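You operate a simulated robot arm through the tools that you are given. There is no shell and no other tool. Be economical: measure what you need, move in short steps, check, and stop when the job is done.

You are at the controls of a simulated two-armed robot. One attempt, no reset.

Task
Move the divider from the pale carton to its holder, pack the tiny pot and fold the short flaps.
Fine: divider down in the slot of the divider holder; the pot stands upright in the middle of the carton; the short flaps bear green and blue stripes.
Where things are to end (x, y in the base frame): tiny pot within 0.03 m of [0.62, -0.04].

The check looks at the end state, three seconds after you hand in, the way a careful person would. Anything else that was tipped, shoved, dropped, spilled or broken makes it a failure. Flat cloth is picked up by pressing the open fingertips on it (5 to 10 N) and closing them slowly along it; thin cloth reads only 2 to 8 mm in the jaws.

Robot
Two 7-joint arms with fingered hands on one trunk, on a base that drives. Base frame: it is fixed to the floor where the robot stands at the start and does not move with it; the origin is under the middle of the robot, x ahead of it, y to its left, z up; the surface under the hand at the start is at about z = 0.8. Lengths are in m, angles in rad, forces in N, time in s.
The left shoulder is at the start at [0.07, 0.172, 1.202], the right one opposite. Places, roughly: divider holder [1, 0.5, 0.8]; groove of the pale carton [0.7, 0, 0.8]; inside of the pale carton [0.6, 0, 0.8]; large lid (39x39x8 cm) [0.4, -0.5, 0.3]; medium lid (31x31x8 cm) [0.6, -0.1, 0.3]; pale blue-striped flap [0.5, -0.2, 1]; pale green-striped flap [0.7, 0.1, 1]; small lid (23x23x7 cm) [0.7, 0.2, 0.3]; tiny lid (16x16x7 cm) [0.9, 0.4, 0.2]. Payload 5 kg a hand.
Tool frame (each hand has its own): the origin (TCP) lies between the finger pads and is the grasp point; the fingertips stand 0.043 m ahead of it; z points along the fingers, y is the line along which they close. The gripper opens to 0.144 m. The gripper's body begins 0.05 m behind the TCP. The gripper is a hand of 5 fingers: y runs from the thumb to the fingers, the wrist lies at [-0.021, -0.124, -0.221] in the tool frame, and closing takes about 1.5 s.
Orientation is told as [roll, pitch, yaw] about the base's x, y, z axes, in that order, counted from this pose: with the fingers straight down and the wrist toward the robot, the tool's x, y and z point along [0, 1, 0], [1, 0, 0] and [0, 0, -1] of the base frame.

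Tools
- The arms move only by the tool step_arm. It takes "left_steps", "right_steps" or both (then of equal length, played together; a hand with none holds still); each is a list of rows, each a list of 6 numbers: the shift along the tool's x, y, z in m, then the turn, a rotation vector about the tool's x, y, z in rad. In form: [[x, y, z, ax, ay, az], ...]. A call has 1 to 10 rows; each row is the pose to reach, as a shift and turn from the pose commanded when the call began, along the tool's axes at that moment. "left_jaw" and "right_jaw" are, for a hand that has rows, the opening in per cent of the stroke, from 0 (shut) to 100 (fully open), set as the call begins (left out, the last holds). A row lasts 0.2 s, in which the tool goes at most 0.05 m and 0.15 rad; a call with a longer step from one row to the next is refused whole, and so is a gripper value outside its range. A pose out of reach is approached as far as the arm can. The call stops where the force on the tool passes 90 N (or 10 N more than at its start, if that is more) or the arm is blocked; 0.2 s more then pass. The fingers move at their own pace (about 0.045 m/s each) and stop on an object; they squeeze with about 27 N. The grip force told is the motor's: it shows also when the fingers shut on nothing. Time passes only in rows, and 0.2 s behind the last, so rows that repeat a pose let the fingers close. It gives the time, the measured TCP pose, the force on the tool (base axes), the opening and the grip force at its end, in the units of the frame above (readings bear some noise), with the torque about the TCP (base axes, N m) and any sound that the robot's microphone picked up.
- Cameras (640 x 400 px; columns grow to the right, rows downward): "scene" is now at [0.1396, -0.0004, 1.435]; the picture's right is [0.02, -1.00, 0.00], its down [-0.58, -0.01, -0.82] and it looks along [0.82, 0.02, -0.58] (base axes); focal length 214 px, centre (320, 200). "left" rides on the left gripper at [-0.086, -0.108, -0.168] in its tool frame; the picture's right is [-0.80, -0.28, 0.53], its down [0.54, -0.73, 0.42] and it looks along [0.27, 0.63, 0.73] (tool axes); focal length 275 px, centre (320, 200). "right" rides on the right gripper at [0.086, -0.108, -0.168] in its tool frame; the picture's right is [-0.80, 0.28, -0.53], its down [-0.54, -0.73, 0.42] and it looks along [-0.27, 0.63, 0.73] (tool axes); focal length 275 px, centre (320, 200). There is no depth. A picture from a camera that has moved, and an enlarged one, comes with that camera's place and axes in the base frame and with its lens.
- capture(camera): a new picture of that camera. The clock stands still meanwhile.
- slide_trunk(by): slides the trunk up (or, below 0, down) by that many m; the arms and the scene camera ride with it, the base frame stays. It gives what a move gives, with no picture.
- steer(legs): drives the robot by 1 to 6 legs, each [ahead, left, turn to the left] in m, m and rad, along the robot's own axes; the way and the turn of a leg run together, so that a leg with both is an arc; at most 1.5 m and 3.142 rad a leg. The arms and the cameras ride along, it lands a little off, and it stops where it bumps. It gives what a move gives.
- finger_targets(index, middle, ring, little, thumb_bend, thumb_turn, hand): sets how far each is bent, from 0 (flat) to 1 (curled in); at 0.3 the hand is open as for a grip, at 0.7 the pads meet at the TCP. One left out holds its place. A second passes; each finger stops where it meets its share of the squeeze, and holds until it gets a number again. A gripper value or a shape takes the hand back. It gives what a move gives, with no picture; readings hold the bend of each and the force on index, middle, ring, little, thumb and palm. thumb_turn goes from beside the hand (0) to across from the fingers (1), as for a grip.
- hand_shape(shape, hand): the hand has 5 fingers and takes this shape, open, in about a second: jaw (thumb against the fingers, like two jaws); tri (thumb and two fingers); tip (a fingertip pinch); poke (one finger out to press); point (the index stretched); flat (the hand flat); cup (the hand cupped); fist (a fist). The gripper value then closes the fingers along that shape, each until it touches; the sizes above hold for jaw. It gives what a move gives, with no picture.
- turn_head(pan, tilt): turns the head with the scene camera to pan (to the left, within 1.501 rad either way) and tilt (down, from -0.506 to 1.204), counted from straight ahead of the robot. It gives what a move gives.
- close_up(camera, box): a new picture of the part [left, top, right, bottom] of that camera's present view, enlarged. The clock stands still meanwhile.
- close_job(): hands the job in; it is judged then, once.

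Go step by step. Nothing tells you exact positions but the pictures and the camera data: compare them with the known pose of the tool, close in by small moves and look again before you grip or let go. The budget is 120 turns and 92 pictures, counting those below and the enlarged ones. Unless the task says otherwise, let go and move clear before handing in, and close with one line.

The tools are called after "Emit:" as name(argument=value, ...) on one line, values as JSON. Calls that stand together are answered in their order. step_arm: Moves the arms, as the interface text tells. Its arguments: {"type":"object","properties":{"left_steps":{"type":"array","items":{"type":"array","items":{"type":"number"}}},"left_jaw":{"type":"number"},"right_steps":{"type":"array","items":{"type":"array","items":{"type":"number"}}},"right_jaw":{"type":"number"}},"required":[]} The other tools are called the same way: slide_trunk (by) slides the trunk up or down; hand_shape (shape, hand) gives the hand a shape; finger_targets (index, middle, ring, little, thumb_bend, thumb_turn, hand) moves the fingers one by one; steer (legs) drives the base; turn_head (pan, tilt) turns the head that bears the scene camera; capture (camera) takes a picture; close_up (camera, box) takes an enlarged picture of a part of a camera's view; close_job () hands the job in.

At the start:

```text
clock: 0.0
left_eef_pos: [0.7849, 0.3084, 1.4153]
left_tool_rot: [0.001, 0.0, 0.0]
left_wrist_force: [0.3, 0.1, -0.2]
left_ft_torque: [0.01, 0.02, -0.02]
left_gripper_width: 0.1437
left_grip_force: 0.1
left_shape: jaw
left_bend: [0.3, 0.3, 0.3, 0.3, 0.3, 0.98]
left_finger forces: [0.1, 0.1, 0.0, 0.0, 0.1, 0.1]
right_eef_pos: [0.7657, -0.1868, 1.35]
right_tool_rot: [-0.001, -0.001, 0.0]
right_wrist_force: [0.5, 0.7, -0.3]
right_ft_torque: [0.03, 0.0, -0.01]
right_gripper_width: 0.1433
right_grip_force: 0.1
right_shape: jaw
right_bend: [0.3, 0.3, 0.3, 0.3, 0.3, 0.98]
right_finger forces: [0.1, 0.0, 0.0, 0.0, 0.0, 0.0]
trunk travel left (down, up): [-0.3, 0.64]
robot x, y, heading: [0.0031, 0.0008, 0.004]
head pan, tilt: [0.023, 0.613]
```

scene: 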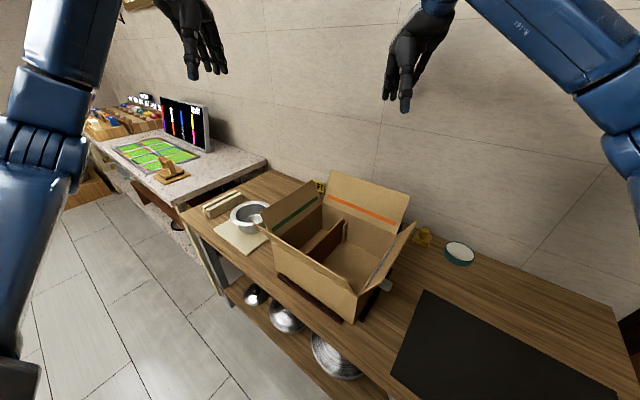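
right: 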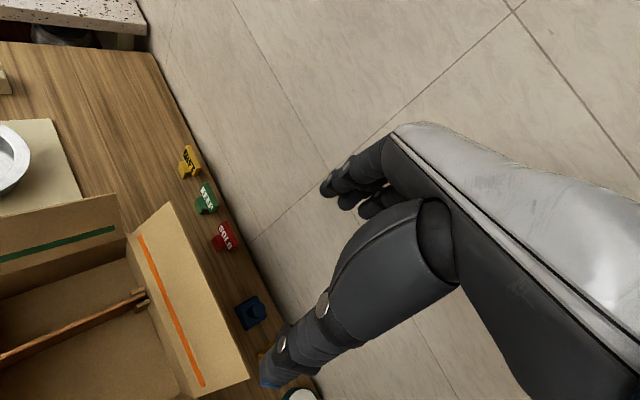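
left: 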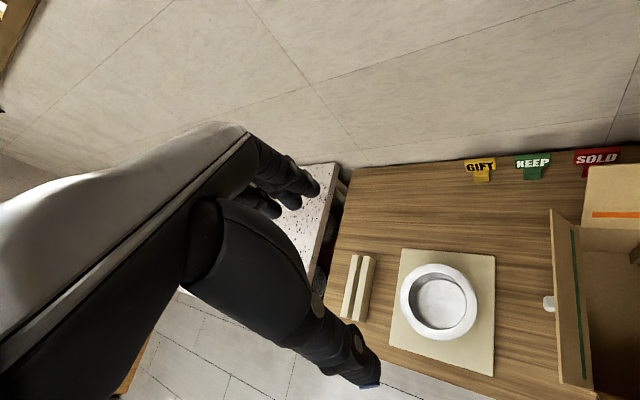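

I see the pale carton with a divider in it, a white pot on a mat to its left, and the divider holder left of that. I'll look closer before moving.

Emit:
close_up(camera="scene", box=[170, 150, 490, 350])

Emit:
close_up(camera="left", box=[320, 150, 640, 400])

```text
2.00 times, centred on (330, 250) of scene
camera zoom: at [0.1396, -0.0004, 1.435], right [0.02, -1.0, 0.0], down [-0.58, -0.01, -0.82], along [0.82, 0.02, -0.58], focal length 429 px, centre (300, 100)
```

zoom: 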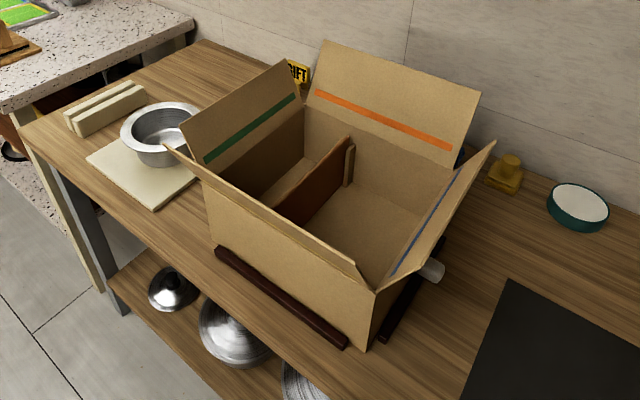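

```text
1.60 times, centred on (480, 275) of left
camera zoom: at [0.6783, 0.221, 1.5825], right [-0.28, -0.8, -0.53], down [-0.73, 0.54, -0.42], along [0.63, 0.27, -0.73], focal length 440 px, centre (64, 80)
```

zoom: 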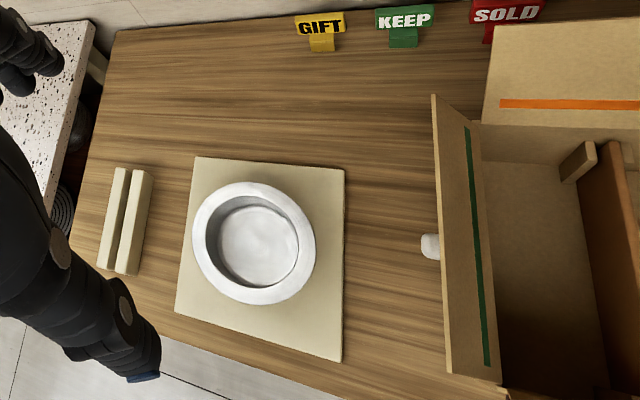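

The carton sits between dark wooden stops, with the divider in cleats. I want a steeper view of the carton, the pot and the holder.

Emit:
slide_trunk(by=0.3)

Emit:
turn_head(pan=0.15, tilt=0.95)

Emit:
capture(camera="scene")

```text
clock: 3.0
left_eef_pos: [0.786, 0.3089, 1.7159]
left_tool_rot: [0.001, -0.001, -0.001]
left_wrist_force: [-0.2, -0.1, 0.0]
left_ft_torque: [-0.04, 0.02, 0.0]
left_gripper_width: 0.1435
left_grip_force: 0.0
left_shape: jaw
left_bend: [0.3, 0.3, 0.3, 0.3, 0.3, 0.98]
left_finger forces: [0.0, 0.1, 0.0, 0.1, 0.1, 0.1]
right_eef_pos: [0.766, -0.1852, 1.6491]
right_tool_rot: [0.0, 0.002, 0.0]
right_wrist_force: [0.6, 0.0, 0.2]
right_ft_torque: [0.0, 0.03, 0.02]
right_gripper_width: 0.1436
right_grip_force: 0.0
right_shape: jaw
right_bend: [0.3, 0.3, 0.3, 0.3, 0.3, 0.98]
right_finger forces: [0.0, 0.1, 0.1, 0.1, 0.0, 0.0]
trunk travel left (down, up): [-0.6, 0.34]
robot x, y, heading: [-0.0007, -0.0004, 0.0]
head pan, tilt: [0.023, 0.613]
```

```text
clock: 3.8
left_eef_pos: [0.7861, 0.3077, 1.7155]
left_tool_rot: [0.001, 0.0, 0.001]
left_wrist_force: [0.9, -0.5, 0.0]
left_ft_torque: [0.0, 0.01, -0.01]
left_gripper_width: 0.1437
left_grip_force: 0.1
left_shape: jaw
left_bend: [0.3, 0.3, 0.3, 0.3, 0.3, 0.98]
left_finger forces: [0.0, 0.0, 0.0, 0.0, 0.1, 0.0]
right_eef_pos: [0.7649, -0.1857, 1.6496]
right_tool_rot: [0.001, -0.001, 0.001]
right_wrist_force: [0.3, -0.1, -0.1]
right_ft_torque: [0.0, 0.02, 0.03]
right_gripper_width: 0.1434
right_grip_force: 0.1
right_shape: jaw
right_bend: [0.3, 0.3, 0.3, 0.3, 0.3, 0.98]
right_finger forces: [0.0, 0.0, 0.0, 0.0, 0.0, 0.0]
trunk travel left (down, up): [-0.6, 0.34]
robot x, y, heading: [0.0002, -0.0007, -0.003]
head pan, tilt: [0.15, 0.949]
```

```text
86 pictures are left
camera scene: at [0.1239, 0.0084, 1.7078], right [0.15, -0.99, 0.0], down [-0.8, -0.12, -0.58], along [0.58, 0.09, -0.81], focal length 214 px, centre (320, 200)
```

scene: 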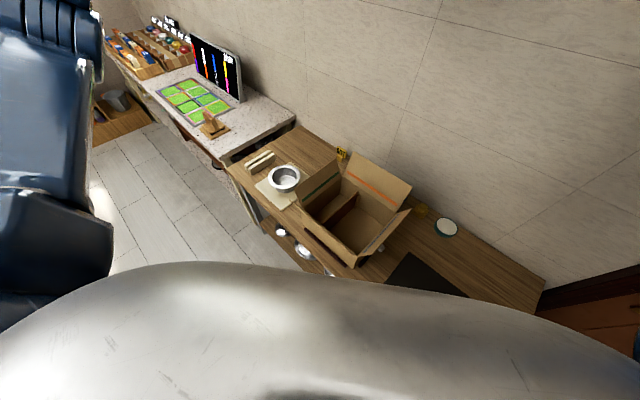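

Emit:
close_up(camera="scene", box=[230, 130, 430, 280])

Emit:
capture(camera="right")

Emit:
capture(camera="left")

```text
2.67 times, centred on (330, 205) of scene
camera zoom: at [0.1239, 0.0084, 1.7078], right [0.15, -0.99, 0.0], down [-0.8, -0.12, -0.58], along [0.58, 0.09, -0.81], focal length 572 px, centre (293, 187)
```

zoom: 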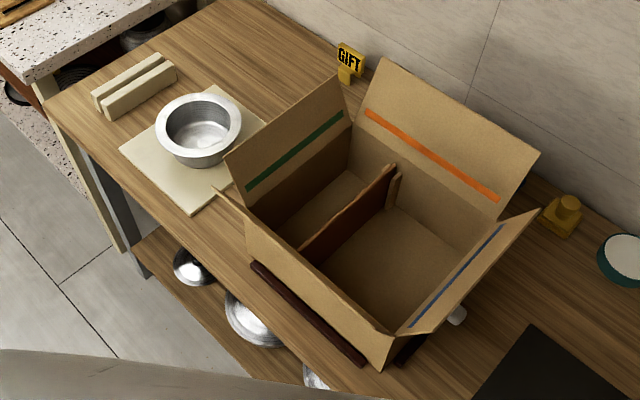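

```text
84 pictures are left
camera right: at [0.6584, -0.1005, 1.817], right [0.28, -0.8, 0.53], down [-0.73, -0.54, -0.42], along [0.63, -0.27, -0.73], focal length 275 px, centre (320, 200)
```

right: 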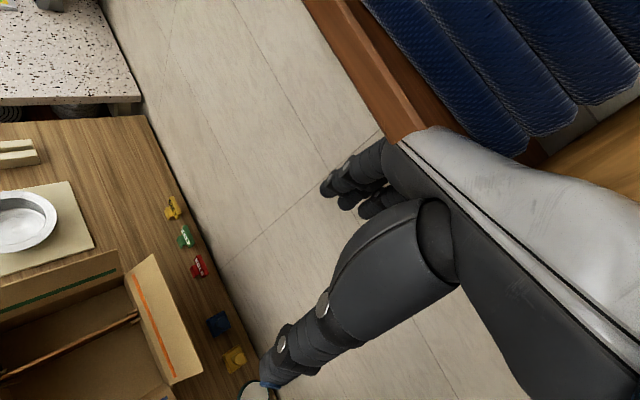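

```text
83 pictures are left
camera left: at [0.6786, 0.2211, 1.8824], right [-0.28, -0.8, -0.53], down [-0.73, 0.54, -0.42], along [0.63, 0.27, -0.73], focal length 275 px, centre (320, 200)
```

left: 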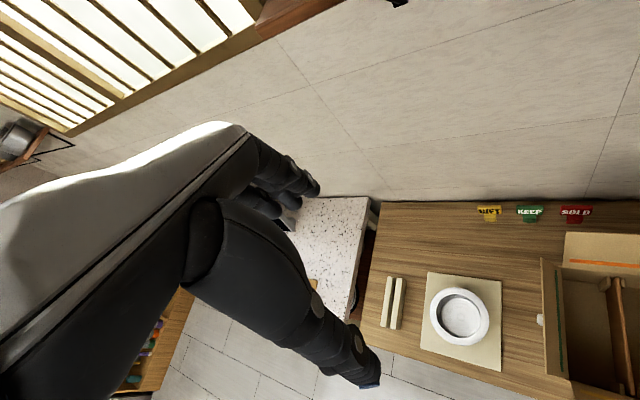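

The divider runs at about −33° yaw, centred near (0.68, 0), and the holder slot is parallel to it. I'll bring the right hand above the divider with its jaws across it.

Emit:
slide_trunk(by=-0.3)

Emit:
step_arm(right_steps=[[0.026, -0.012, 0.02, 0, 0, -0.142], [0.053, -0.024, 0.04, 0, 0, -0.284], [0.08, -0.036, 0.06, 0, 0, -0.426], [0.106, -0.048, 0.08, 0, 0, -0.568], [0.133, -0.06, 0.1, 0, 0, -0.71], [0.16, -0.072, 0.12, 0, 0, -0.852], [0.186, -0.085, 0.14, 0, 0, -0.99]])

Emit:
capture(camera="right")

Emit:
capture(camera="scene")

```text
clock: 6.8
left_eef_pos: [0.7852, 0.3074, 1.4156]
left_tool_rot: [0.0, 0.001, -0.001]
left_wrist_force: [-0.4, -0.3, -0.7]
left_ft_torque: [-0.01, 0.01, 0.0]
left_gripper_width: 0.1434
left_grip_force: 0.1
left_shape: jaw
left_bend: [0.3, 0.3, 0.3, 0.3, 0.3, 0.98]
left_finger forces: [0.1, 0.1, 0.0, 0.1, 0.0, 0.1]
right_eef_pos: [0.7659, -0.1856, 1.3504]
right_tool_rot: [0.0, 0.002, -0.001]
right_wrist_force: [-0.2, 0.0, 0.8]
right_ft_torque: [0.03, 0.02, 0.01]
right_gripper_width: 0.1435
right_grip_force: 0.0
right_shape: jaw
right_bend: [0.3, 0.3, 0.3, 0.3, 0.3, 0.98]
right_finger forces: [0.1, 0.0, 0.1, 0.0, 0.1, 0.0]
trunk travel left (down, up): [-0.3, 0.64]
robot x, y, heading: [-0.0008, -0.0017, 0.003]
head pan, tilt: [0.15, 0.949]
```

```text
clock: 8.4
left_eef_pos: [0.7872, 0.3094, 1.4144]
left_tool_rot: [0.0, 0.002, 0.0]
left_wrist_force: [-0.5, 0.6, 1.3]
left_ft_torque: [-0.02, 0.02, -0.04]
left_gripper_width: 0.1438
left_grip_force: 0.1
left_shape: jaw
left_bend: [0.3, 0.3, 0.3, 0.3, 0.3, 0.98]
left_finger forces: [0.0, 0.0, 0.0, 0.0, 0.0, 0.0]
right_eef_pos: [0.682, -0.0006, 1.2106]
right_tool_rot: [0.001, -0.001, 0.991]
right_wrist_force: [-0.3, -0.1, 0.8]
right_ft_torque: [-0.06, 0.03, 0.01]
right_gripper_width: 0.144
right_grip_force: 0.0
right_shape: jaw
right_bend: [0.3, 0.3, 0.3, 0.3, 0.3, 0.98]
right_finger forces: [0.0, 0.0, 0.1, 0.0, 0.0, 0.1]
trunk travel left (down, up): [-0.3, 0.64]
robot x, y, heading: [0.0028, -0.001, 0.002]
head pan, tilt: [0.15, 0.949]
```

```text
82 pictures are left
camera right: at [0.5508, -0.0447, 1.3773], right [0.82, -0.2, 0.53], down [0.06, -0.9, -0.42], along [0.57, 0.38, -0.73], focal length 275 px, centre (320, 200)
```

right: 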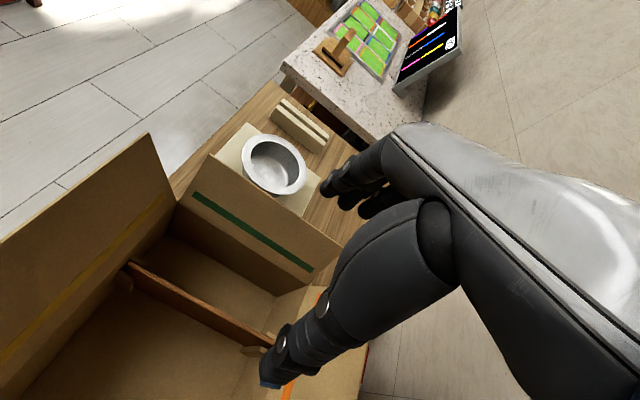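

```text
81 pictures are left
camera scene: at [0.1243, 0.0093, 1.4077], right [0.15, -0.99, 0.0], down [-0.8, -0.12, -0.58], along [0.57, 0.09, -0.81], focal length 214 px, centre (320, 200)
```

scene: 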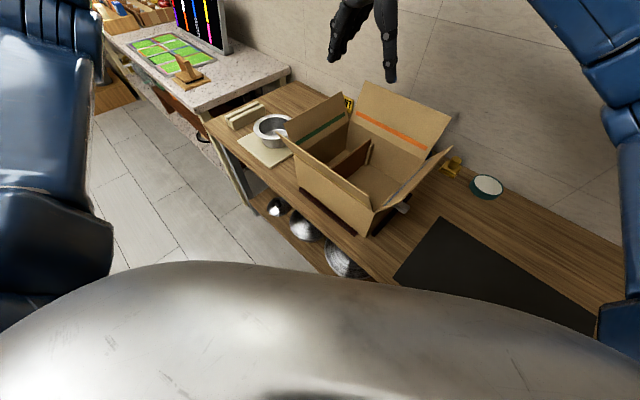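

I'll zoom in on the divider from both cameras to triangulate its top.

Emit:
close_up(camera="right", box=[80, 200, 320, 400])

Emit:
close_up(camera="scene", box=[270, 70, 470, 250])

```text
2.00 times, centred on (200, 300) of right
camera zoom: at [0.5508, -0.0447, 1.3773], right [0.82, -0.2, 0.53], down [0.06, -0.9, -0.42], along [0.57, 0.38, -0.73], focal length 551 px, centre (560, 0)
```

zoom: 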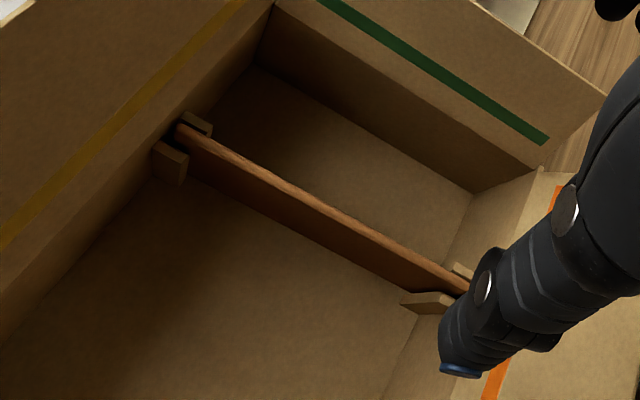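

```text
2.22 times, centred on (370, 160) of scene
camera zoom: at [0.1243, 0.0093, 1.4077], right [0.15, -0.99, 0.0], down [-0.8, -0.12, -0.58], along [0.57, 0.09, -0.81], focal length 477 px, centre (209, 289)
```

zoom: 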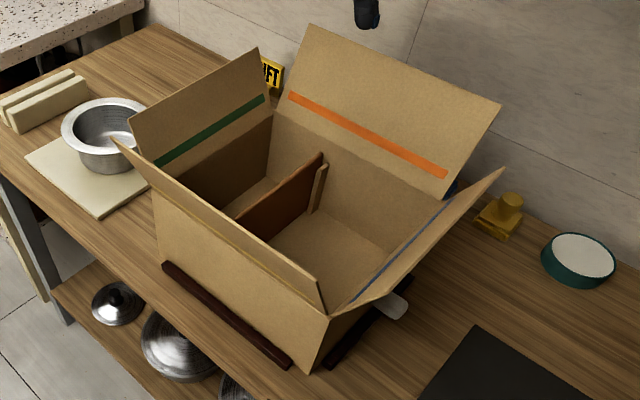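

The divider's top edge is at z≈0.92, running from (0.557, 0.072) to (0.755, −0.072). I'll descend partway with the jaw half open and check that the flaps are clear.

Emit:
step_arm(right_steps=[[0.005, -0.003, 0.04, 0, 0, 0.012], [0.011, -0.007, 0.08, 0, 0, 0.025], [0.017, -0.01, 0.12, 0, 0, 0.04], [0.022, -0.014, 0.16, 0, 0, 0.05], [0.022, -0.014, 0.16, 0, 0, 0.05]], right_jaw=50)

Emit:
capture(camera="right")

Emit:
capture(camera="scene")

```text
clock: 9.6
left_eef_pos: [0.7851, 0.3079, 1.4151]
left_tool_rot: [0.0, 0.0, 0.0]
left_wrist_force: [-0.8, 0.4, -0.7]
left_ft_torque: [-0.02, 0.0, -0.01]
left_gripper_width: 0.1436
left_grip_force: 0.1
left_shape: jaw
left_bend: [0.3, 0.3, 0.3, 0.3, 0.3, 0.98]
left_finger forces: [0.0, 0.0, 0.0, 0.0, 0.0, 0.0]
right_eef_pos: [0.653, 0.0006, 1.0477]
right_tool_rot: [0.0, -0.001, 0.94]
right_wrist_force: [-0.3, 0.0, 0.2]
right_ft_torque: [0.0, -0.01, 0.01]
right_gripper_width: 0.0727
right_grip_force: 0.1
right_shape: jaw
right_bend: [0.74, 0.45, 0.42, 0.4, 0.7, 1.0]
right_finger forces: [0.0, 0.1, 0.1, 0.0, 0.1, 0.0]
trunk travel left (down, up): [-0.3, 0.64]
robot x, y, heading: [-0.0016, 0.0022, -0.002]
head pan, tilt: [0.15, 0.949]
```

```text
78 pictures are left
camera right: at [0.5211, -0.0373, 1.2149], right [0.81, -0.24, 0.53], down [0.01, -0.91, -0.42], along [0.59, 0.35, -0.73], focal length 275 px, centre (320, 200)
```

right: 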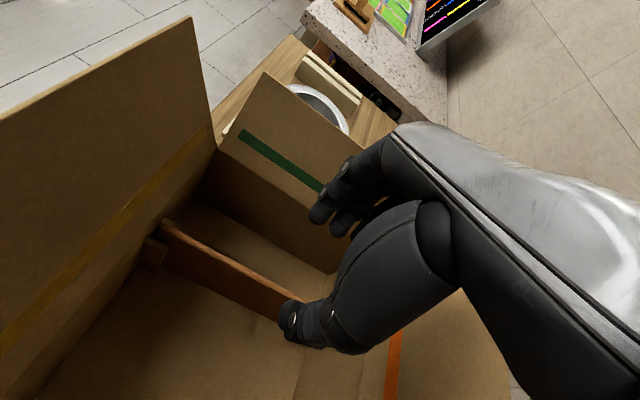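

```text
77 pictures are left
camera scene: at [0.1232, 0.0088, 1.4078], right [0.15, -0.99, 0.0], down [-0.8, -0.12, -0.58], along [0.58, 0.09, -0.81], focal length 214 px, centre (320, 200)
```

scene: 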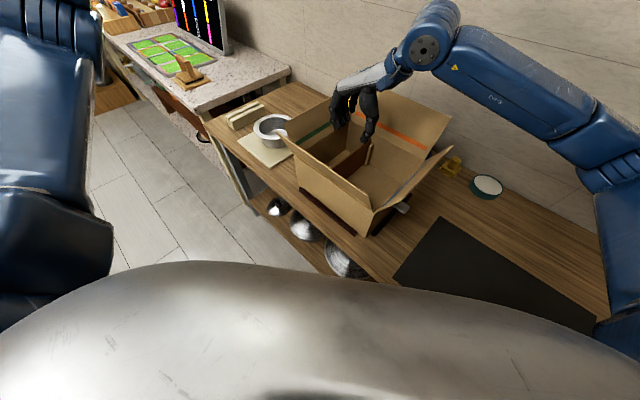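

Emit:
close_up(camera="scene", box=[280, 70, 460, 230])

Emit:
close_up(camera="right", box=[120, 160, 400, 380])

```text
2.50 times, centred on (370, 150) of scene
camera zoom: at [0.1232, 0.0088, 1.4078], right [0.15, -0.99, 0.0], down [-0.8, -0.12, -0.58], along [0.58, 0.09, -0.81], focal length 536 px, centre (195, 325)
```

zoom: 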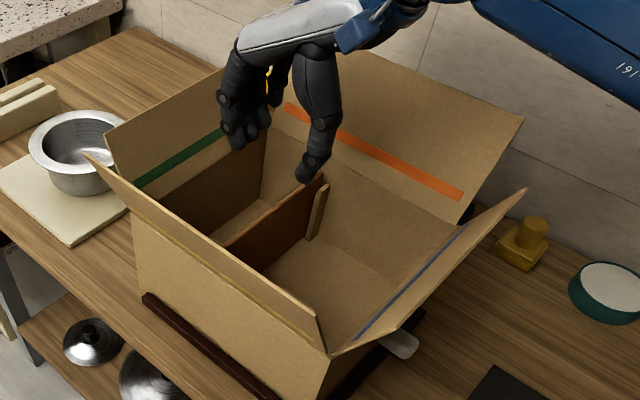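

```text
1.82 times, centred on (260, 270) of right
camera zoom: at [0.5211, -0.0373, 1.2149], right [0.81, -0.24, 0.53], down [0.01, -0.91, -0.42], along [0.59, 0.35, -0.73], focal length 500 px, centre (429, 73)
```

zoom: 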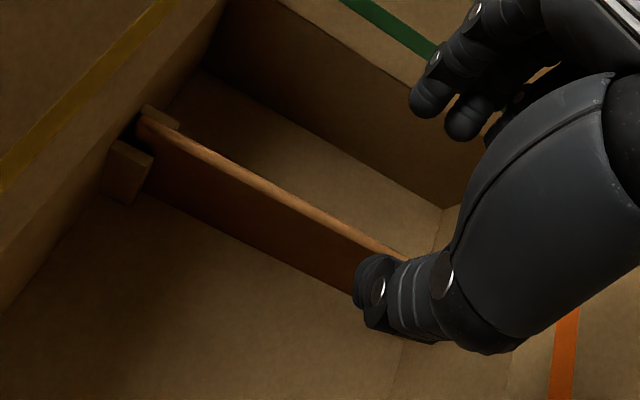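

The hand is aligned over the divider's middle. Next I descend to grip depth.

Emit:
step_arm(right_steps=[[0, 0.003, 0.03, 0, 0, -0.01], [0, 0.004, 0.06, 0, 0, -0.02], [0, 0.004, 0.09, 0, 0, -0.02], [0, 0.004, 0.12, 0, 0, -0.02], [0, 0.004, 0.15, 0, 0, -0.02], [0, 0.004, 0.155, 0, 0, -0.02]])

Emit:
close_up(camera="scene", box=[280, 70, 460, 230])

Emit:
close_up(camera="right", box=[120, 160, 400, 380])

```text
clock: 11.0
left_eef_pos: [0.7859, 0.3077, 1.4148]
left_tool_rot: [0.0, 0.001, 0.0]
left_wrist_force: [-0.5, 0.4, -0.3]
left_ft_torque: [-0.02, 0.02, -0.02]
left_gripper_width: 0.1437
left_grip_force: 0.0
left_shape: jaw
left_bend: [0.3, 0.3, 0.3, 0.3, 0.3, 0.98]
left_finger forces: [0.0, 0.1, 0.0, 0.0, 0.0, 0.0]
right_eef_pos: [0.6572, 0.0047, 0.8937]
right_tool_rot: [0.0, -0.001, 0.961]
right_wrist_force: [-0.2, 0.5, 0.1]
right_ft_torque: [-0.01, -0.04, 0.01]
right_gripper_width: 0.0723
right_grip_force: 0.1
right_shape: jaw
right_bend: [0.74, 0.45, 0.42, 0.4, 0.7, 1.0]
right_finger forces: [0.1, 0.0, 0.0, 0.0, 0.0, 0.0]
trunk travel left (down, up): [-0.3, 0.64]
robot x, y, heading: [0.0014, 0.0041, 0.002]
head pan, tilt: [0.15, 0.949]
```

```text
2.50 times, centred on (370, 150) of scene
camera zoom: at [0.1235, 0.0086, 1.4078], right [0.15, -0.99, 0.0], down [-0.8, -0.12, -0.58], along [0.58, 0.09, -0.81], focal length 536 px, centre (195, 325)
```

zoom: 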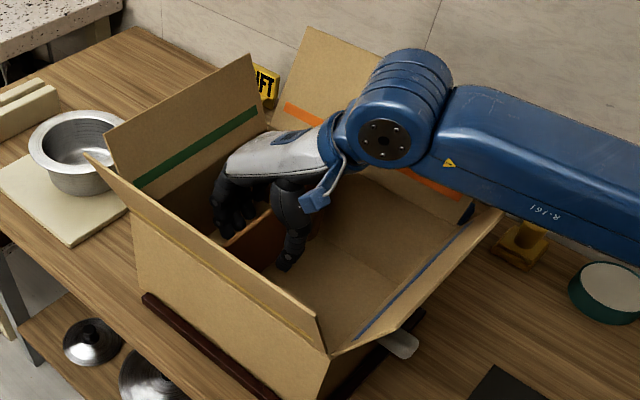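

```text
1.82 times, centred on (260, 270) of right
camera zoom: at [0.525, -0.0361, 1.0619], right [0.82, -0.22, 0.53], down [0.03, -0.91, -0.42], along [0.58, 0.36, -0.73], focal length 500 px, centre (429, 73)
```

zoom: 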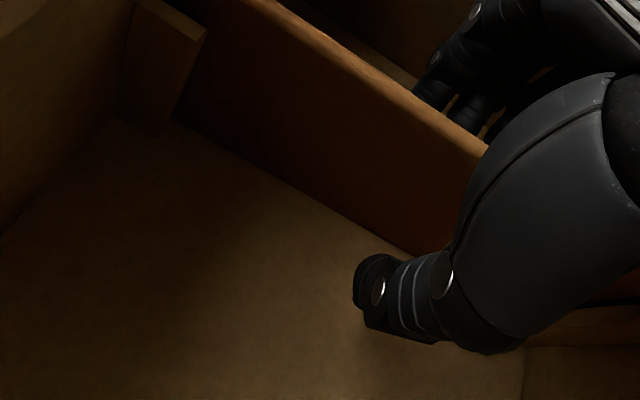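

The thumb and fingers straddle the divider and there are no contact forces, so I close the jaw.

Emit:
step_arm(right_steps=[[0, 0, 0, 0, 0, 0], [0, 0, 0, 0, 0, 0], [0, 0, 0, 0, 0, 0], [0, 0, 0, 0, 0, 0], [0, 0, 0, 0, 0, 0], [0, 0, 0, 0, 0, 0], [0, 0, 0, 0, 0, 0], [0, 0, 0, 0, 0, 0]], right_jaw=0)

Emit:
close_up(camera="right", box=[120, 160, 400, 380])

```text
clock: 12.8
left_eef_pos: [0.7858, 0.3082, 1.4153]
left_tool_rot: [-0.001, 0.001, 0.0]
left_wrist_force: [-0.4, 0.8, 0.5]
left_ft_torque: [0.05, 0.03, 0.0]
left_gripper_width: 0.1436
left_grip_force: 0.1
left_shape: jaw
left_bend: [0.3, 0.3, 0.3, 0.3, 0.3, 0.98]
left_finger forces: [0.1, 0.0, 0.1, 0.1, 0.0, 0.0]
right_eef_pos: [0.6572, 0.0045, 0.8944]
right_tool_rot: [0.001, -0.002, 0.959]
right_wrist_force: [-1.2, -1.4, -0.2]
right_ft_torque: [-0.05, 0.03, 0.18]
right_gripper_width: 0.0025
right_grip_force: 27.0
right_shape: jaw
right_bend: [0.7, 0.7, 0.7, 0.7, 0.72, 1.0]
right_finger forces: [12.6, 6.3, 2.8, 1.3, 24.4, 0.0]
trunk travel left (down, up): [-0.3, 0.64]
robot x, y, heading: [-0.0004, 0.0018, -0.003]
head pan, tilt: [0.15, 0.949]
```

```text
1.82 times, centred on (260, 270) of right
camera zoom: at [0.5251, -0.0363, 1.0623], right [0.82, -0.22, 0.53], down [0.03, -0.91, -0.42], along [0.58, 0.36, -0.73], focal length 500 px, centre (429, 73)
```

zoom: 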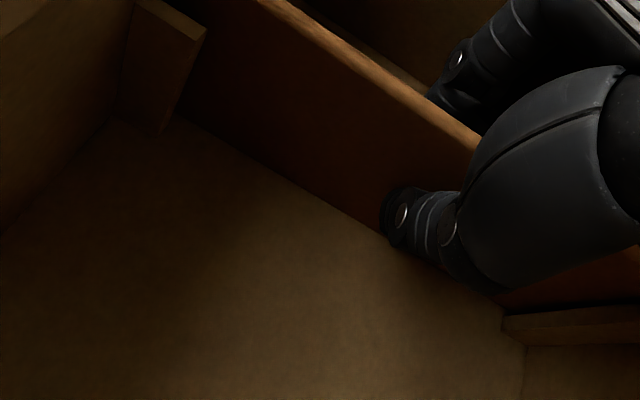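

The grip registers forces on all fingers. I'll lift a little and check that the divider comes along.

Emit:
step_arm(right_steps=[[0, 0, -0.01, 0, 0, 0], [0, 0, -0.02, 0, 0, 0], [0, 0, -0.035, 0, 0, 0], [0, 0, -0.05, 0, 0, 0], [0, 0, -0.065, 0, 0, 0], [0, 0, -0.08, 0, 0, 0]])

Emit:
capture(camera="right")

Emit:
close_up(camera="scene", box=[280, 50, 460, 230])

```text
clock: 14.2
left_eef_pos: [0.7855, 0.308, 1.4151]
left_tool_rot: [0.0, 0.002, 0.0]
left_wrist_force: [0.3, 0.1, 0.5]
left_ft_torque: [0.01, 0.01, -0.02]
left_gripper_width: 0.1434
left_grip_force: 0.0
left_shape: jaw
left_bend: [0.3, 0.3, 0.3, 0.3, 0.3, 0.98]
left_finger forces: [0.1, 0.0, 0.0, 0.0, 0.0, 0.0]
right_eef_pos: [0.657, 0.0023, 0.9754]
right_tool_rot: [0.0, 0.001, 0.959]
right_wrist_force: [-0.2, -0.7, -0.1]
right_ft_torque: [-0.04, -0.02, 0.1]
right_gripper_width: 0.0024
right_grip_force: 26.6
right_shape: jaw
right_bend: [0.7, 0.7, 0.7, 0.7, 0.72, 1.0]
right_finger forces: [13.9, 6.5, 2.8, 1.0, 24.4, 0.0]
trunk travel left (down, up): [-0.3, 0.64]
robot x, y, heading: [0.0002, 0.0032, -0.002]
head pan, tilt: [0.15, 0.949]
```

```text
71 pictures are left
camera right: at [0.5247, -0.0378, 1.1427], right [0.82, -0.22, 0.53], down [0.03, -0.91, -0.42], along [0.58, 0.36, -0.73], focal length 275 px, centre (320, 200)
```

right: 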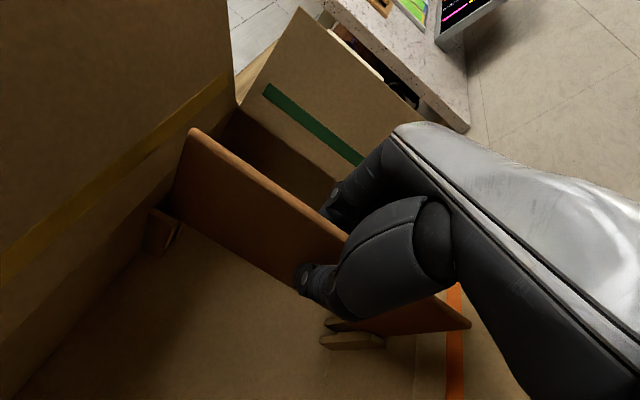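

```text
2.22 times, centred on (370, 140) of scene
camera zoom: at [0.1233, 0.0086, 1.4078], right [0.15, -0.99, 0.0], down [-0.8, -0.12, -0.58], along [0.58, 0.09, -0.81], focal length 477 px, centre (209, 333)
```

zoom: 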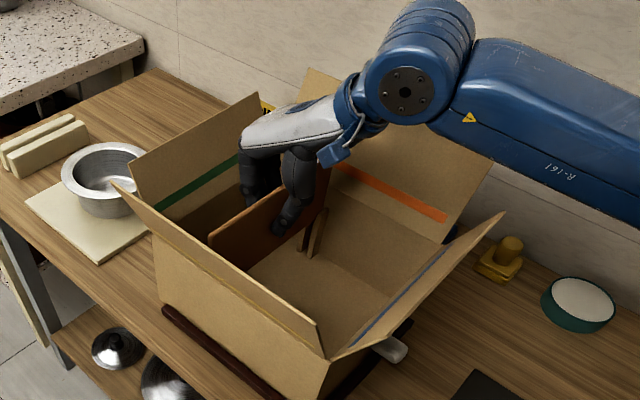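

The divider is out of its cleats. I'll raise it above the flaps, then drive parallel to the table so the hand comes over the holder.

Emit:
step_arm(right_steps=[[0, 0, -0.04, 0, 0, 0], [0, 0, -0.08, 0, 0, 0], [0, 0, -0.12, 0, 0, 0], [0, 0, -0.16, 0, 0, 0], [0, 0, -0.2, 0, 0, 0], [0, 0, -0.24, 0, 0, 0], [0, 0, -0.28, 0, 0, 0]])

Emit:
steer(legs=[[0.31, 0.485, 0]])

Emit:
capture(camera="right")

Emit:
capture(camera="scene")

```text
clock: 15.8
left_eef_pos: [0.7852, 0.3096, 1.4162]
left_tool_rot: [0.0, -0.001, 0.001]
left_wrist_force: [-0.5, -0.3, -0.6]
left_ft_torque: [-0.04, -0.04, -0.01]
left_gripper_width: 0.1434
left_grip_force: 0.1
left_shape: jaw
left_bend: [0.3, 0.3, 0.3, 0.3, 0.3, 0.98]
left_finger forces: [0.0, 0.0, 0.1, 0.0, 0.0, 0.1]
right_eef_pos: [0.6555, 0.004, 1.2556]
right_tool_rot: [0.0, 0.003, 0.96]
right_wrist_force: [-1.2, -0.2, -0.6]
right_ft_torque: [-0.01, 0.0, 0.02]
right_gripper_width: 0.0021
right_grip_force: 27.3
right_shape: jaw
right_bend: [0.7, 0.7, 0.7, 0.7, 0.72, 1.0]
right_finger forces: [16.1, 5.9, 2.1, 0.1, 24.2, 0.0]
trunk travel left (down, up): [-0.3, 0.64]
robot x, y, heading: [-0.0013, -0.0005, 0.003]
head pan, tilt: [0.15, 0.949]
```

```text
clock: 19.1
left_eef_pos: [1.0959, 0.8003, 1.4157]
left_tool_rot: [0.0, 0.0, 0.002]
left_wrist_force: [0.0, -0.2, 0.0]
left_ft_torque: [0.01, 0.0, -0.01]
left_gripper_width: 0.1435
left_grip_force: 0.0
left_shape: jaw
left_bend: [0.3, 0.3, 0.3, 0.3, 0.3, 0.98]
left_finger forces: [0.0, 0.0, 0.0, 0.0, 0.0, 0.0]
right_eef_pos: [0.965, 0.4945, 1.2553]
right_tool_rot: [0.0, 0.0, 0.963]
right_wrist_force: [-0.2, -0.4, 0.3]
right_ft_torque: [0.0, 0.01, -0.01]
right_gripper_width: 0.0022
right_grip_force: 27.3
right_shape: jaw
right_bend: [0.7, 0.7, 0.7, 0.7, 0.72, 1.0]
right_finger forces: [15.9, 5.9, 2.2, 0.2, 24.2, 0.0]
trunk travel left (down, up): [-0.3, 0.64]
robot x, y, heading: [0.3093, 0.4886, 0.003]
head pan, tilt: [0.15, 0.949]
```

```text
69 pictures are left
camera right: at [0.834, 0.4534, 1.4228], right [0.82, -0.22, 0.53], down [0.03, -0.91, -0.42], along [0.58, 0.36, -0.73], focal length 275 px, centre (320, 200)
```

right: 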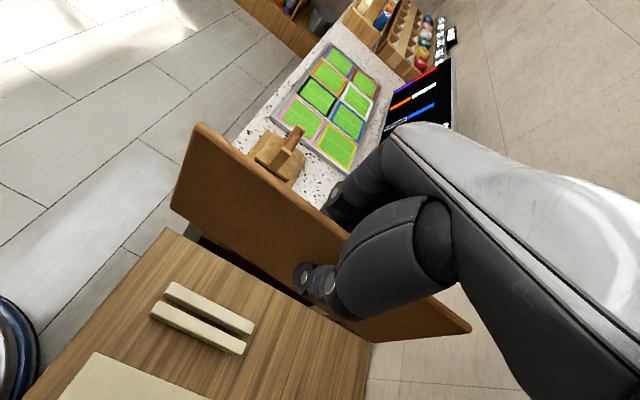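

```text
68 pictures are left
camera scene: at [0.4326, 0.4985, 1.4078], right [0.15, -0.99, 0.0], down [-0.8, -0.12, -0.58], along [0.58, 0.09, -0.81], focal length 214 px, centre (320, 200)
```

scene: 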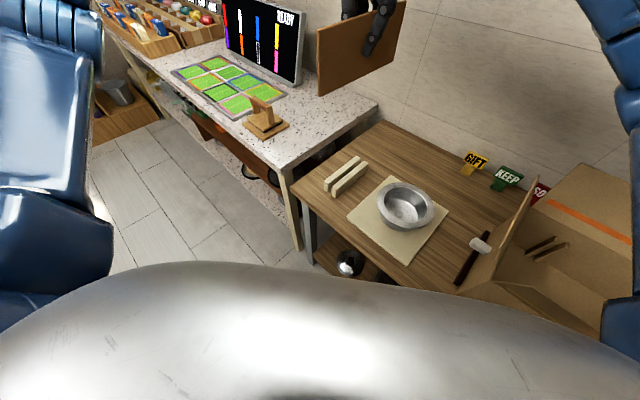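

Emit:
close_up(camera="right", box=[130, 260, 290, 360])

Emit:
close_up(camera="scene", box=[290, 130, 450, 230])

```text
4.00 times, centred on (210, 310) of right
camera zoom: at [0.834, 0.4534, 1.4228], right [0.82, -0.22, 0.53], down [0.03, -0.91, -0.42], along [0.58, 0.36, -0.73], focal length 1101 px, centre (760, -240)
```

zoom: 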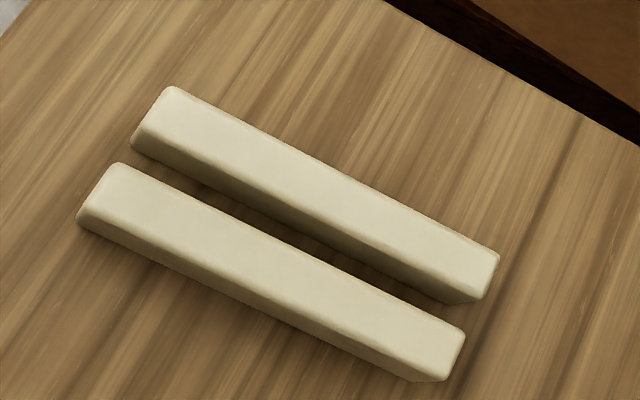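

```text
4.00 times, centred on (370, 180) of scene
camera zoom: at [0.4326, 0.4985, 1.4078], right [0.15, -0.99, 0.0], down [-0.8, -0.12, -0.58], along [0.58, 0.09, -0.81], focal length 858 px, centre (120, 280)
```

zoom: 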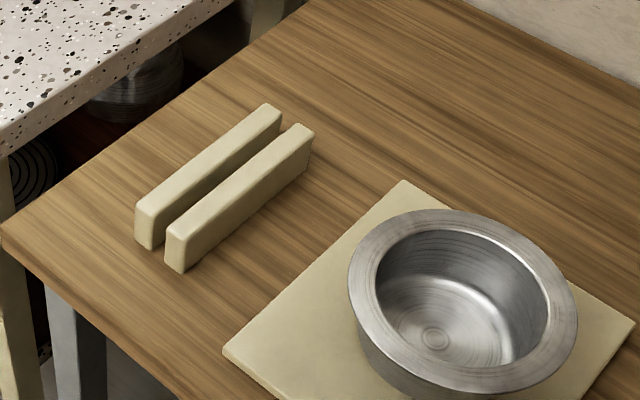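

The slot centre comes out near (0.969, 0.485) at about −36°. I'll lower the divider to just above it and compare.

Emit:
step_arm(right_steps=[[-0.009, -0.006, 0.04, 0, 0, 0], [-0.009, -0.006, 0.08, 0, 0, 0], [-0.009, -0.006, 0.12, 0, 0, 0], [-0.009, -0.006, 0.16, 0, 0, 0], [-0.009, -0.006, 0.2, 0, 0, 0], [-0.009, -0.006, 0.24, 0, 0, 0], [-0.009, -0.006, 0.28, 0, 0, 0]])

Emit:
capture(camera="right")

Emit:
close_up(camera="scene", box=[290, 110, 450, 210])

```text
clock: 20.7
left_eef_pos: [1.0953, 0.7994, 1.4149]
left_tool_rot: [-0.001, 0.002, 0.001]
left_wrist_force: [0.3, -0.2, -0.2]
left_ft_torque: [0.03, 0.02, 0.0]
left_gripper_width: 0.1434
left_grip_force: 0.0
left_shape: jaw
left_bend: [0.3, 0.3, 0.3, 0.3, 0.3, 0.98]
left_finger forces: [0.0, 0.0, 0.0, 0.0, 0.0, 0.1]
right_eef_pos: [0.97, 0.4831, 0.9753]
right_tool_rot: [0.001, 0.0, 0.963]
right_wrist_force: [0.1, -0.3, 0.1]
right_ft_torque: [0.01, 0.03, 0.0]
right_gripper_width: 0.0023
right_grip_force: 27.2
right_shape: jaw
right_bend: [0.7, 0.7, 0.7, 0.7, 0.72, 1.0]
right_finger forces: [16.0, 5.9, 2.2, 0.1, 24.0, 0.0]
trunk travel left (down, up): [-0.3, 0.64]
robot x, y, heading: [0.3118, 0.4884, 0.004]
head pan, tilt: [0.15, 0.949]
```

```text
65 pictures are left
camera right: at [0.8377, 0.4429, 1.1429], right [0.82, -0.22, 0.53], down [0.03, -0.91, -0.42], along [0.58, 0.36, -0.73], focal length 275 px, centre (320, 200)
```

right: 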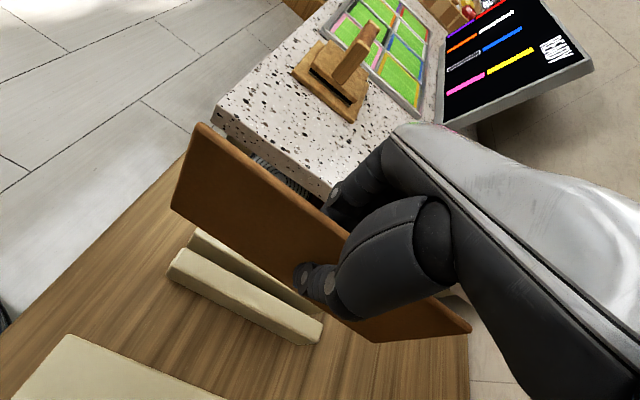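

```text
4.00 times, centred on (370, 160) of scene
camera zoom: at [0.4335, 0.4982, 1.4078], right [0.15, -0.99, 0.0], down [-0.8, -0.12, -0.58], along [0.57, 0.09, -0.81], focal length 858 px, centre (120, 360)
```

zoom: 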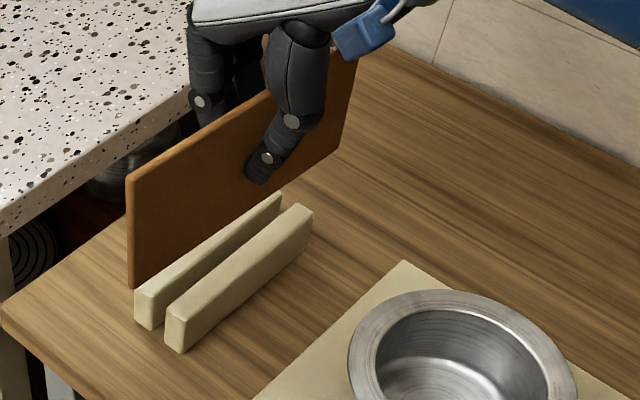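

Emit:
close_up(camera="right", box=[150, 110, 390, 360])

```text
1.60 times, centred on (270, 235) of right
camera zoom: at [0.8377, 0.4429, 1.1429], right [0.82, -0.22, 0.53], down [0.03, -0.91, -0.42], along [0.58, 0.36, -0.73], focal length 440 px, centre (400, 144)
```

zoom: 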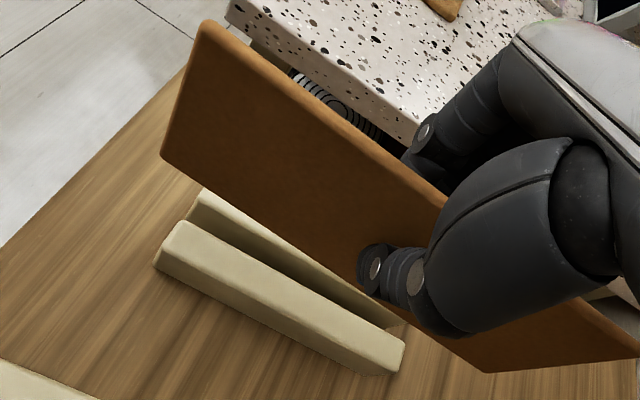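

In the grip the divider is turned about 4° relative to the slot. I'll yaw by +0.07 rad, nudge slightly, lower to just over the bars and check again.

Emit:
step_arm(right_steps=[[0.004, 0.002, 0, 0, 0, -0.035], [0.004, 0.002, 0.01, 0, 0, -0.07], [0.004, 0.002, 0.025, 0, 0, -0.07]])

Emit:
close_up(camera="right", box=[150, 110, 390, 360])

Emit:
close_up(camera="scene", box=[290, 110, 450, 210])

```text
clock: 21.5
left_eef_pos: [1.0943, 0.8004, 1.4153]
left_tool_rot: [0.002, 0.0, 0.001]
left_wrist_force: [-0.5, 0.4, 0.1]
left_ft_torque: [-0.01, -0.01, -0.01]
left_gripper_width: 0.1435
left_grip_force: 0.2
left_shape: jaw
left_bend: [0.3, 0.3, 0.3, 0.3, 0.3, 0.98]
left_finger forces: [0.0, 0.0, 0.1, 0.1, 0.0, 0.0]
right_eef_pos: [0.9672, 0.4871, 0.9498]
right_tool_rot: [0.0, 0.001, 1.03]
right_wrist_force: [0.9, 0.2, -0.4]
right_ft_torque: [0.0, -0.01, -0.01]
right_gripper_width: 0.0023
right_grip_force: 27.4
right_shape: jaw
right_bend: [0.7, 0.7, 0.7, 0.7, 0.72, 1.0]
right_finger forces: [16.0, 6.0, 2.3, 0.2, 24.1, 0.0]
trunk travel left (down, up): [-0.3, 0.64]
robot x, y, heading: [0.3072, 0.4919, 0.001]
head pan, tilt: [0.15, 0.949]
```

```text
1.60 times, centred on (270, 235) of right
camera zoom: at [0.8385, 0.4378, 1.1169], right [0.83, -0.17, 0.53], down [0.09, -0.9, -0.42], along [0.55, 0.4, -0.73], focal length 440 px, centre (400, 144)
```

zoom: 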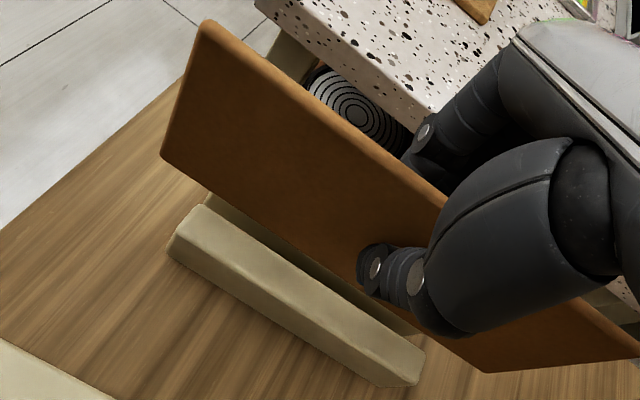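

```text
4.00 times, centred on (370, 160) of scene
camera zoom: at [0.4329, 0.4986, 1.4078], right [0.15, -0.99, 0.0], down [-0.8, -0.12, -0.58], along [0.57, 0.09, -0.81], focal length 858 px, centre (120, 360)
```

zoom: 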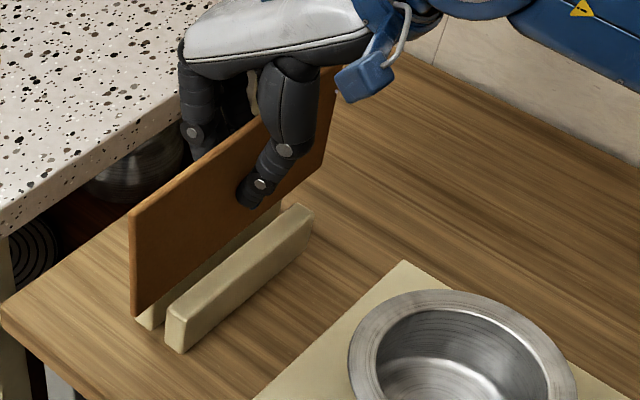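

Nearly parallel now. I'll make a small extra nudge and lower gently to insert.

Emit:
step_arm(right_steps=[[0, 0.003, 0.004, 0, 0, -0.015], [0, 0.003, 0.012, 0, 0, -0.015], [0, 0.003, 0.02, 0, 0, -0.015], [0, 0.003, 0.027, 0, 0, -0.015]])

Emit:
close_up(camera="right", box=[150, 110, 390, 360])

Emit:
close_up(camera="scene", box=[290, 110, 450, 210])

```text
clock: 22.5
left_eef_pos: [1.094, 0.7987, 1.4157]
left_tool_rot: [0.001, 0.0, 0.001]
left_wrist_force: [-0.5, 0.5, -0.1]
left_ft_torque: [0.02, 0.0, 0.01]
left_gripper_width: 0.1435
left_grip_force: 0.1
left_shape: jaw
left_bend: [0.3, 0.3, 0.3, 0.3, 0.3, 0.98]
left_finger forces: [0.1, 0.1, 0.0, 0.0, 0.0, 0.0]
right_eef_pos: [0.9691, 0.4896, 0.9233]
right_tool_rot: [0.001, 0.001, 1.045]
right_wrist_force: [0.0, 0.2, -1.4]
right_ft_torque: [0.0, 0.01, -0.03]
right_gripper_width: 0.0022
right_grip_force: 27.2
right_shape: jaw
right_bend: [0.7, 0.7, 0.7, 0.7, 0.73, 1.0]
right_finger forces: [16.2, 5.7, 2.0, 0.1, 24.1, 0.0]
trunk travel left (down, up): [-0.3, 0.64]
robot x, y, heading: [0.3107, 0.4869, 0.001]
head pan, tilt: [0.15, 0.949]
```

```text
1.60 times, centred on (270, 235) of right
camera zoom: at [0.8407, 0.4388, 1.0903], right [0.83, -0.15, 0.53], down [0.11, -0.9, -0.42], along [0.54, 0.41, -0.73], focal length 440 px, centre (400, 144)
```

zoom: 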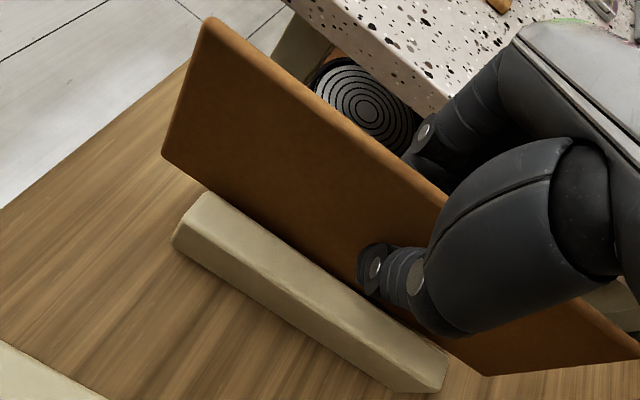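

```text
4.00 times, centred on (370, 160) of scene
camera zoom: at [0.4329, 0.4987, 1.4077], right [0.15, -0.99, 0.0], down [-0.8, -0.12, -0.58], along [0.57, 0.09, -0.81], focal length 858 px, centre (120, 360)
```

zoom: 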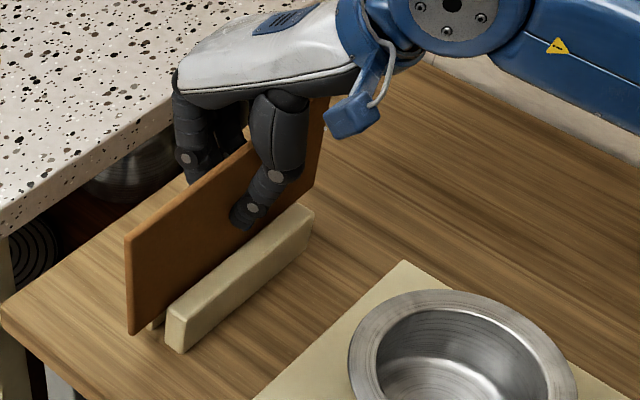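

Almost no reaction force, so it seems to be entering the slot. I continue down in small steps.

Emit:
step_arm(right_steps=[[0, 0, 0.006, 0, 0, 0], [0, 0, 0.012, 0, 0, 0], [0, 0, 0.018, 0, 0, 0], [0, 0, 0.024, 0, 0, 0]])

Emit:
close_up(camera="scene", box=[290, 110, 450, 210])

```text
clock: 23.5
left_eef_pos: [1.094, 0.8046, 1.4168]
left_tool_rot: [-0.002, -0.001, 0.003]
left_wrist_force: [0.0, -0.3, 0.8]
left_ft_torque: [-0.03, 0.0, 0.01]
left_gripper_width: 0.144
left_grip_force: 0.0
left_shape: jaw
left_bend: [0.3, 0.3, 0.3, 0.3, 0.3, 0.98]
left_finger forces: [0.0, 0.1, 0.0, 0.0, 0.0, 0.0]
right_eef_pos: [0.9721, 0.4932, 0.9073]
right_tool_rot: [-0.009, -0.002, 1.046]
right_wrist_force: [-5.0, -8.7, 5.8]
right_ft_torque: [-0.41, 0.4, 0.16]
right_gripper_width: 0.0025
right_grip_force: 27.3
right_shape: jaw
right_bend: [0.7, 0.7, 0.7, 0.7, 0.73, 1.0]
right_finger forces: [13.8, 5.1, 2.6, 2.6, 34.5, 0.0]
trunk travel left (down, up): [-0.3, 0.64]
robot x, y, heading: [0.3112, 0.4929, 0.007]
head pan, tilt: [0.15, 0.949]
```

```text
4.00 times, centred on (370, 160) of scene
camera zoom: at [0.4322, 0.5031, 1.4096], right [0.15, -0.99, 0.0], down [-0.8, -0.13, -0.58], along [0.58, 0.09, -0.81], focal length 858 px, centre (120, 360)
```

zoom: 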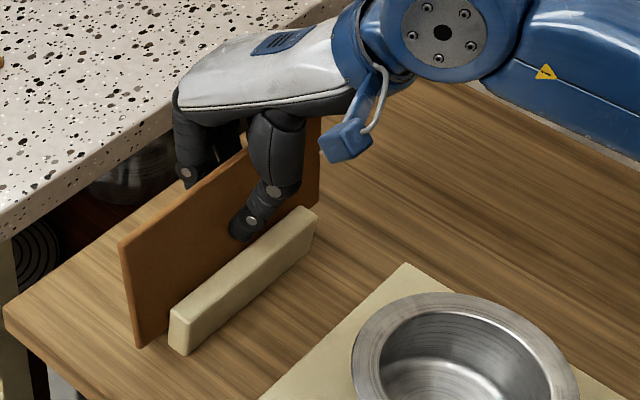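

The thumb seems to have met the bar's top, but the divider is in the slot. I'll raise slightly to unload it and check before releasing.

Emit:
step_arm(right_steps=[[0, 0, -0.004, 0, 0, 0], [0, 0, -0.008, 0, 0, 0], [0, 0, -0.008, 0, 0, 0]])

Emit:
capture(camera="right")

Emit:
close_up(camera="scene", box=[300, 130, 400, 210])

```text
clock: 24.3
left_eef_pos: [1.091, 0.8033, 1.4158]
left_tool_rot: [-0.003, -0.002, 0.002]
left_wrist_force: [-0.3, 0.9, 0.2]
left_ft_torque: [0.02, 0.0, 0.0]
left_gripper_width: 0.1439
left_grip_force: 0.0
left_shape: jaw
left_bend: [0.3, 0.3, 0.3, 0.3, 0.3, 0.98]
left_finger forces: [0.0, 0.1, 0.0, 0.0, 0.0, 0.0]
right_eef_pos: [0.9668, 0.4927, 0.9078]
right_tool_rot: [-0.003, 0.002, 1.045]
right_wrist_force: [0.3, -1.1, -1.4]
right_ft_torque: [-0.04, -0.01, 0.04]
right_gripper_width: 0.0023
right_grip_force: 26.9
right_shape: jaw
right_bend: [0.7, 0.7, 0.7, 0.7, 0.73, 1.0]
right_finger forces: [15.7, 5.9, 2.7, 0.4, 25.5, 0.0]
trunk travel left (down, up): [-0.3, 0.64]
robot x, y, heading: [0.3052, 0.4887, 0.002]
head pan, tilt: [0.15, 0.949]
```

```text
57 pictures are left
camera right: at [0.8389, 0.4417, 1.0758], right [0.83, -0.15, 0.54], down [0.11, -0.9, -0.42], along [0.55, 0.41, -0.73], focal length 275 px, centre (320, 200)
```

right: 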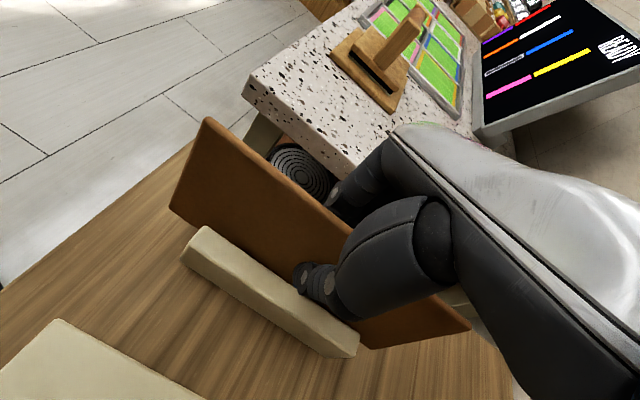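

```text
5.00 times, centred on (350, 170) of scene
camera zoom: at [0.4296, 0.5029, 1.4077], right [0.15, -0.99, 0.0], down [-0.8, -0.12, -0.58], along [0.58, 0.09, -0.81], focal length 1072 px, centre (170, 350)
```

zoom: 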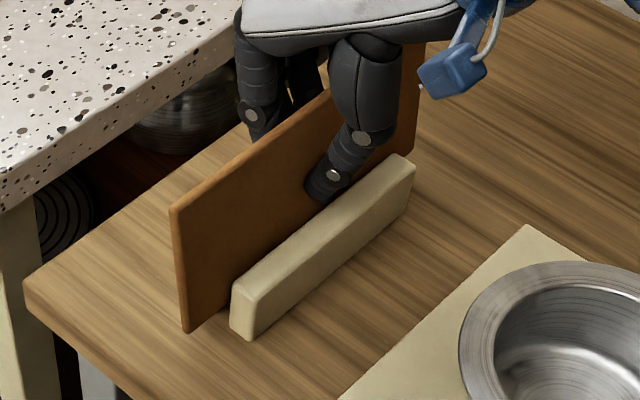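

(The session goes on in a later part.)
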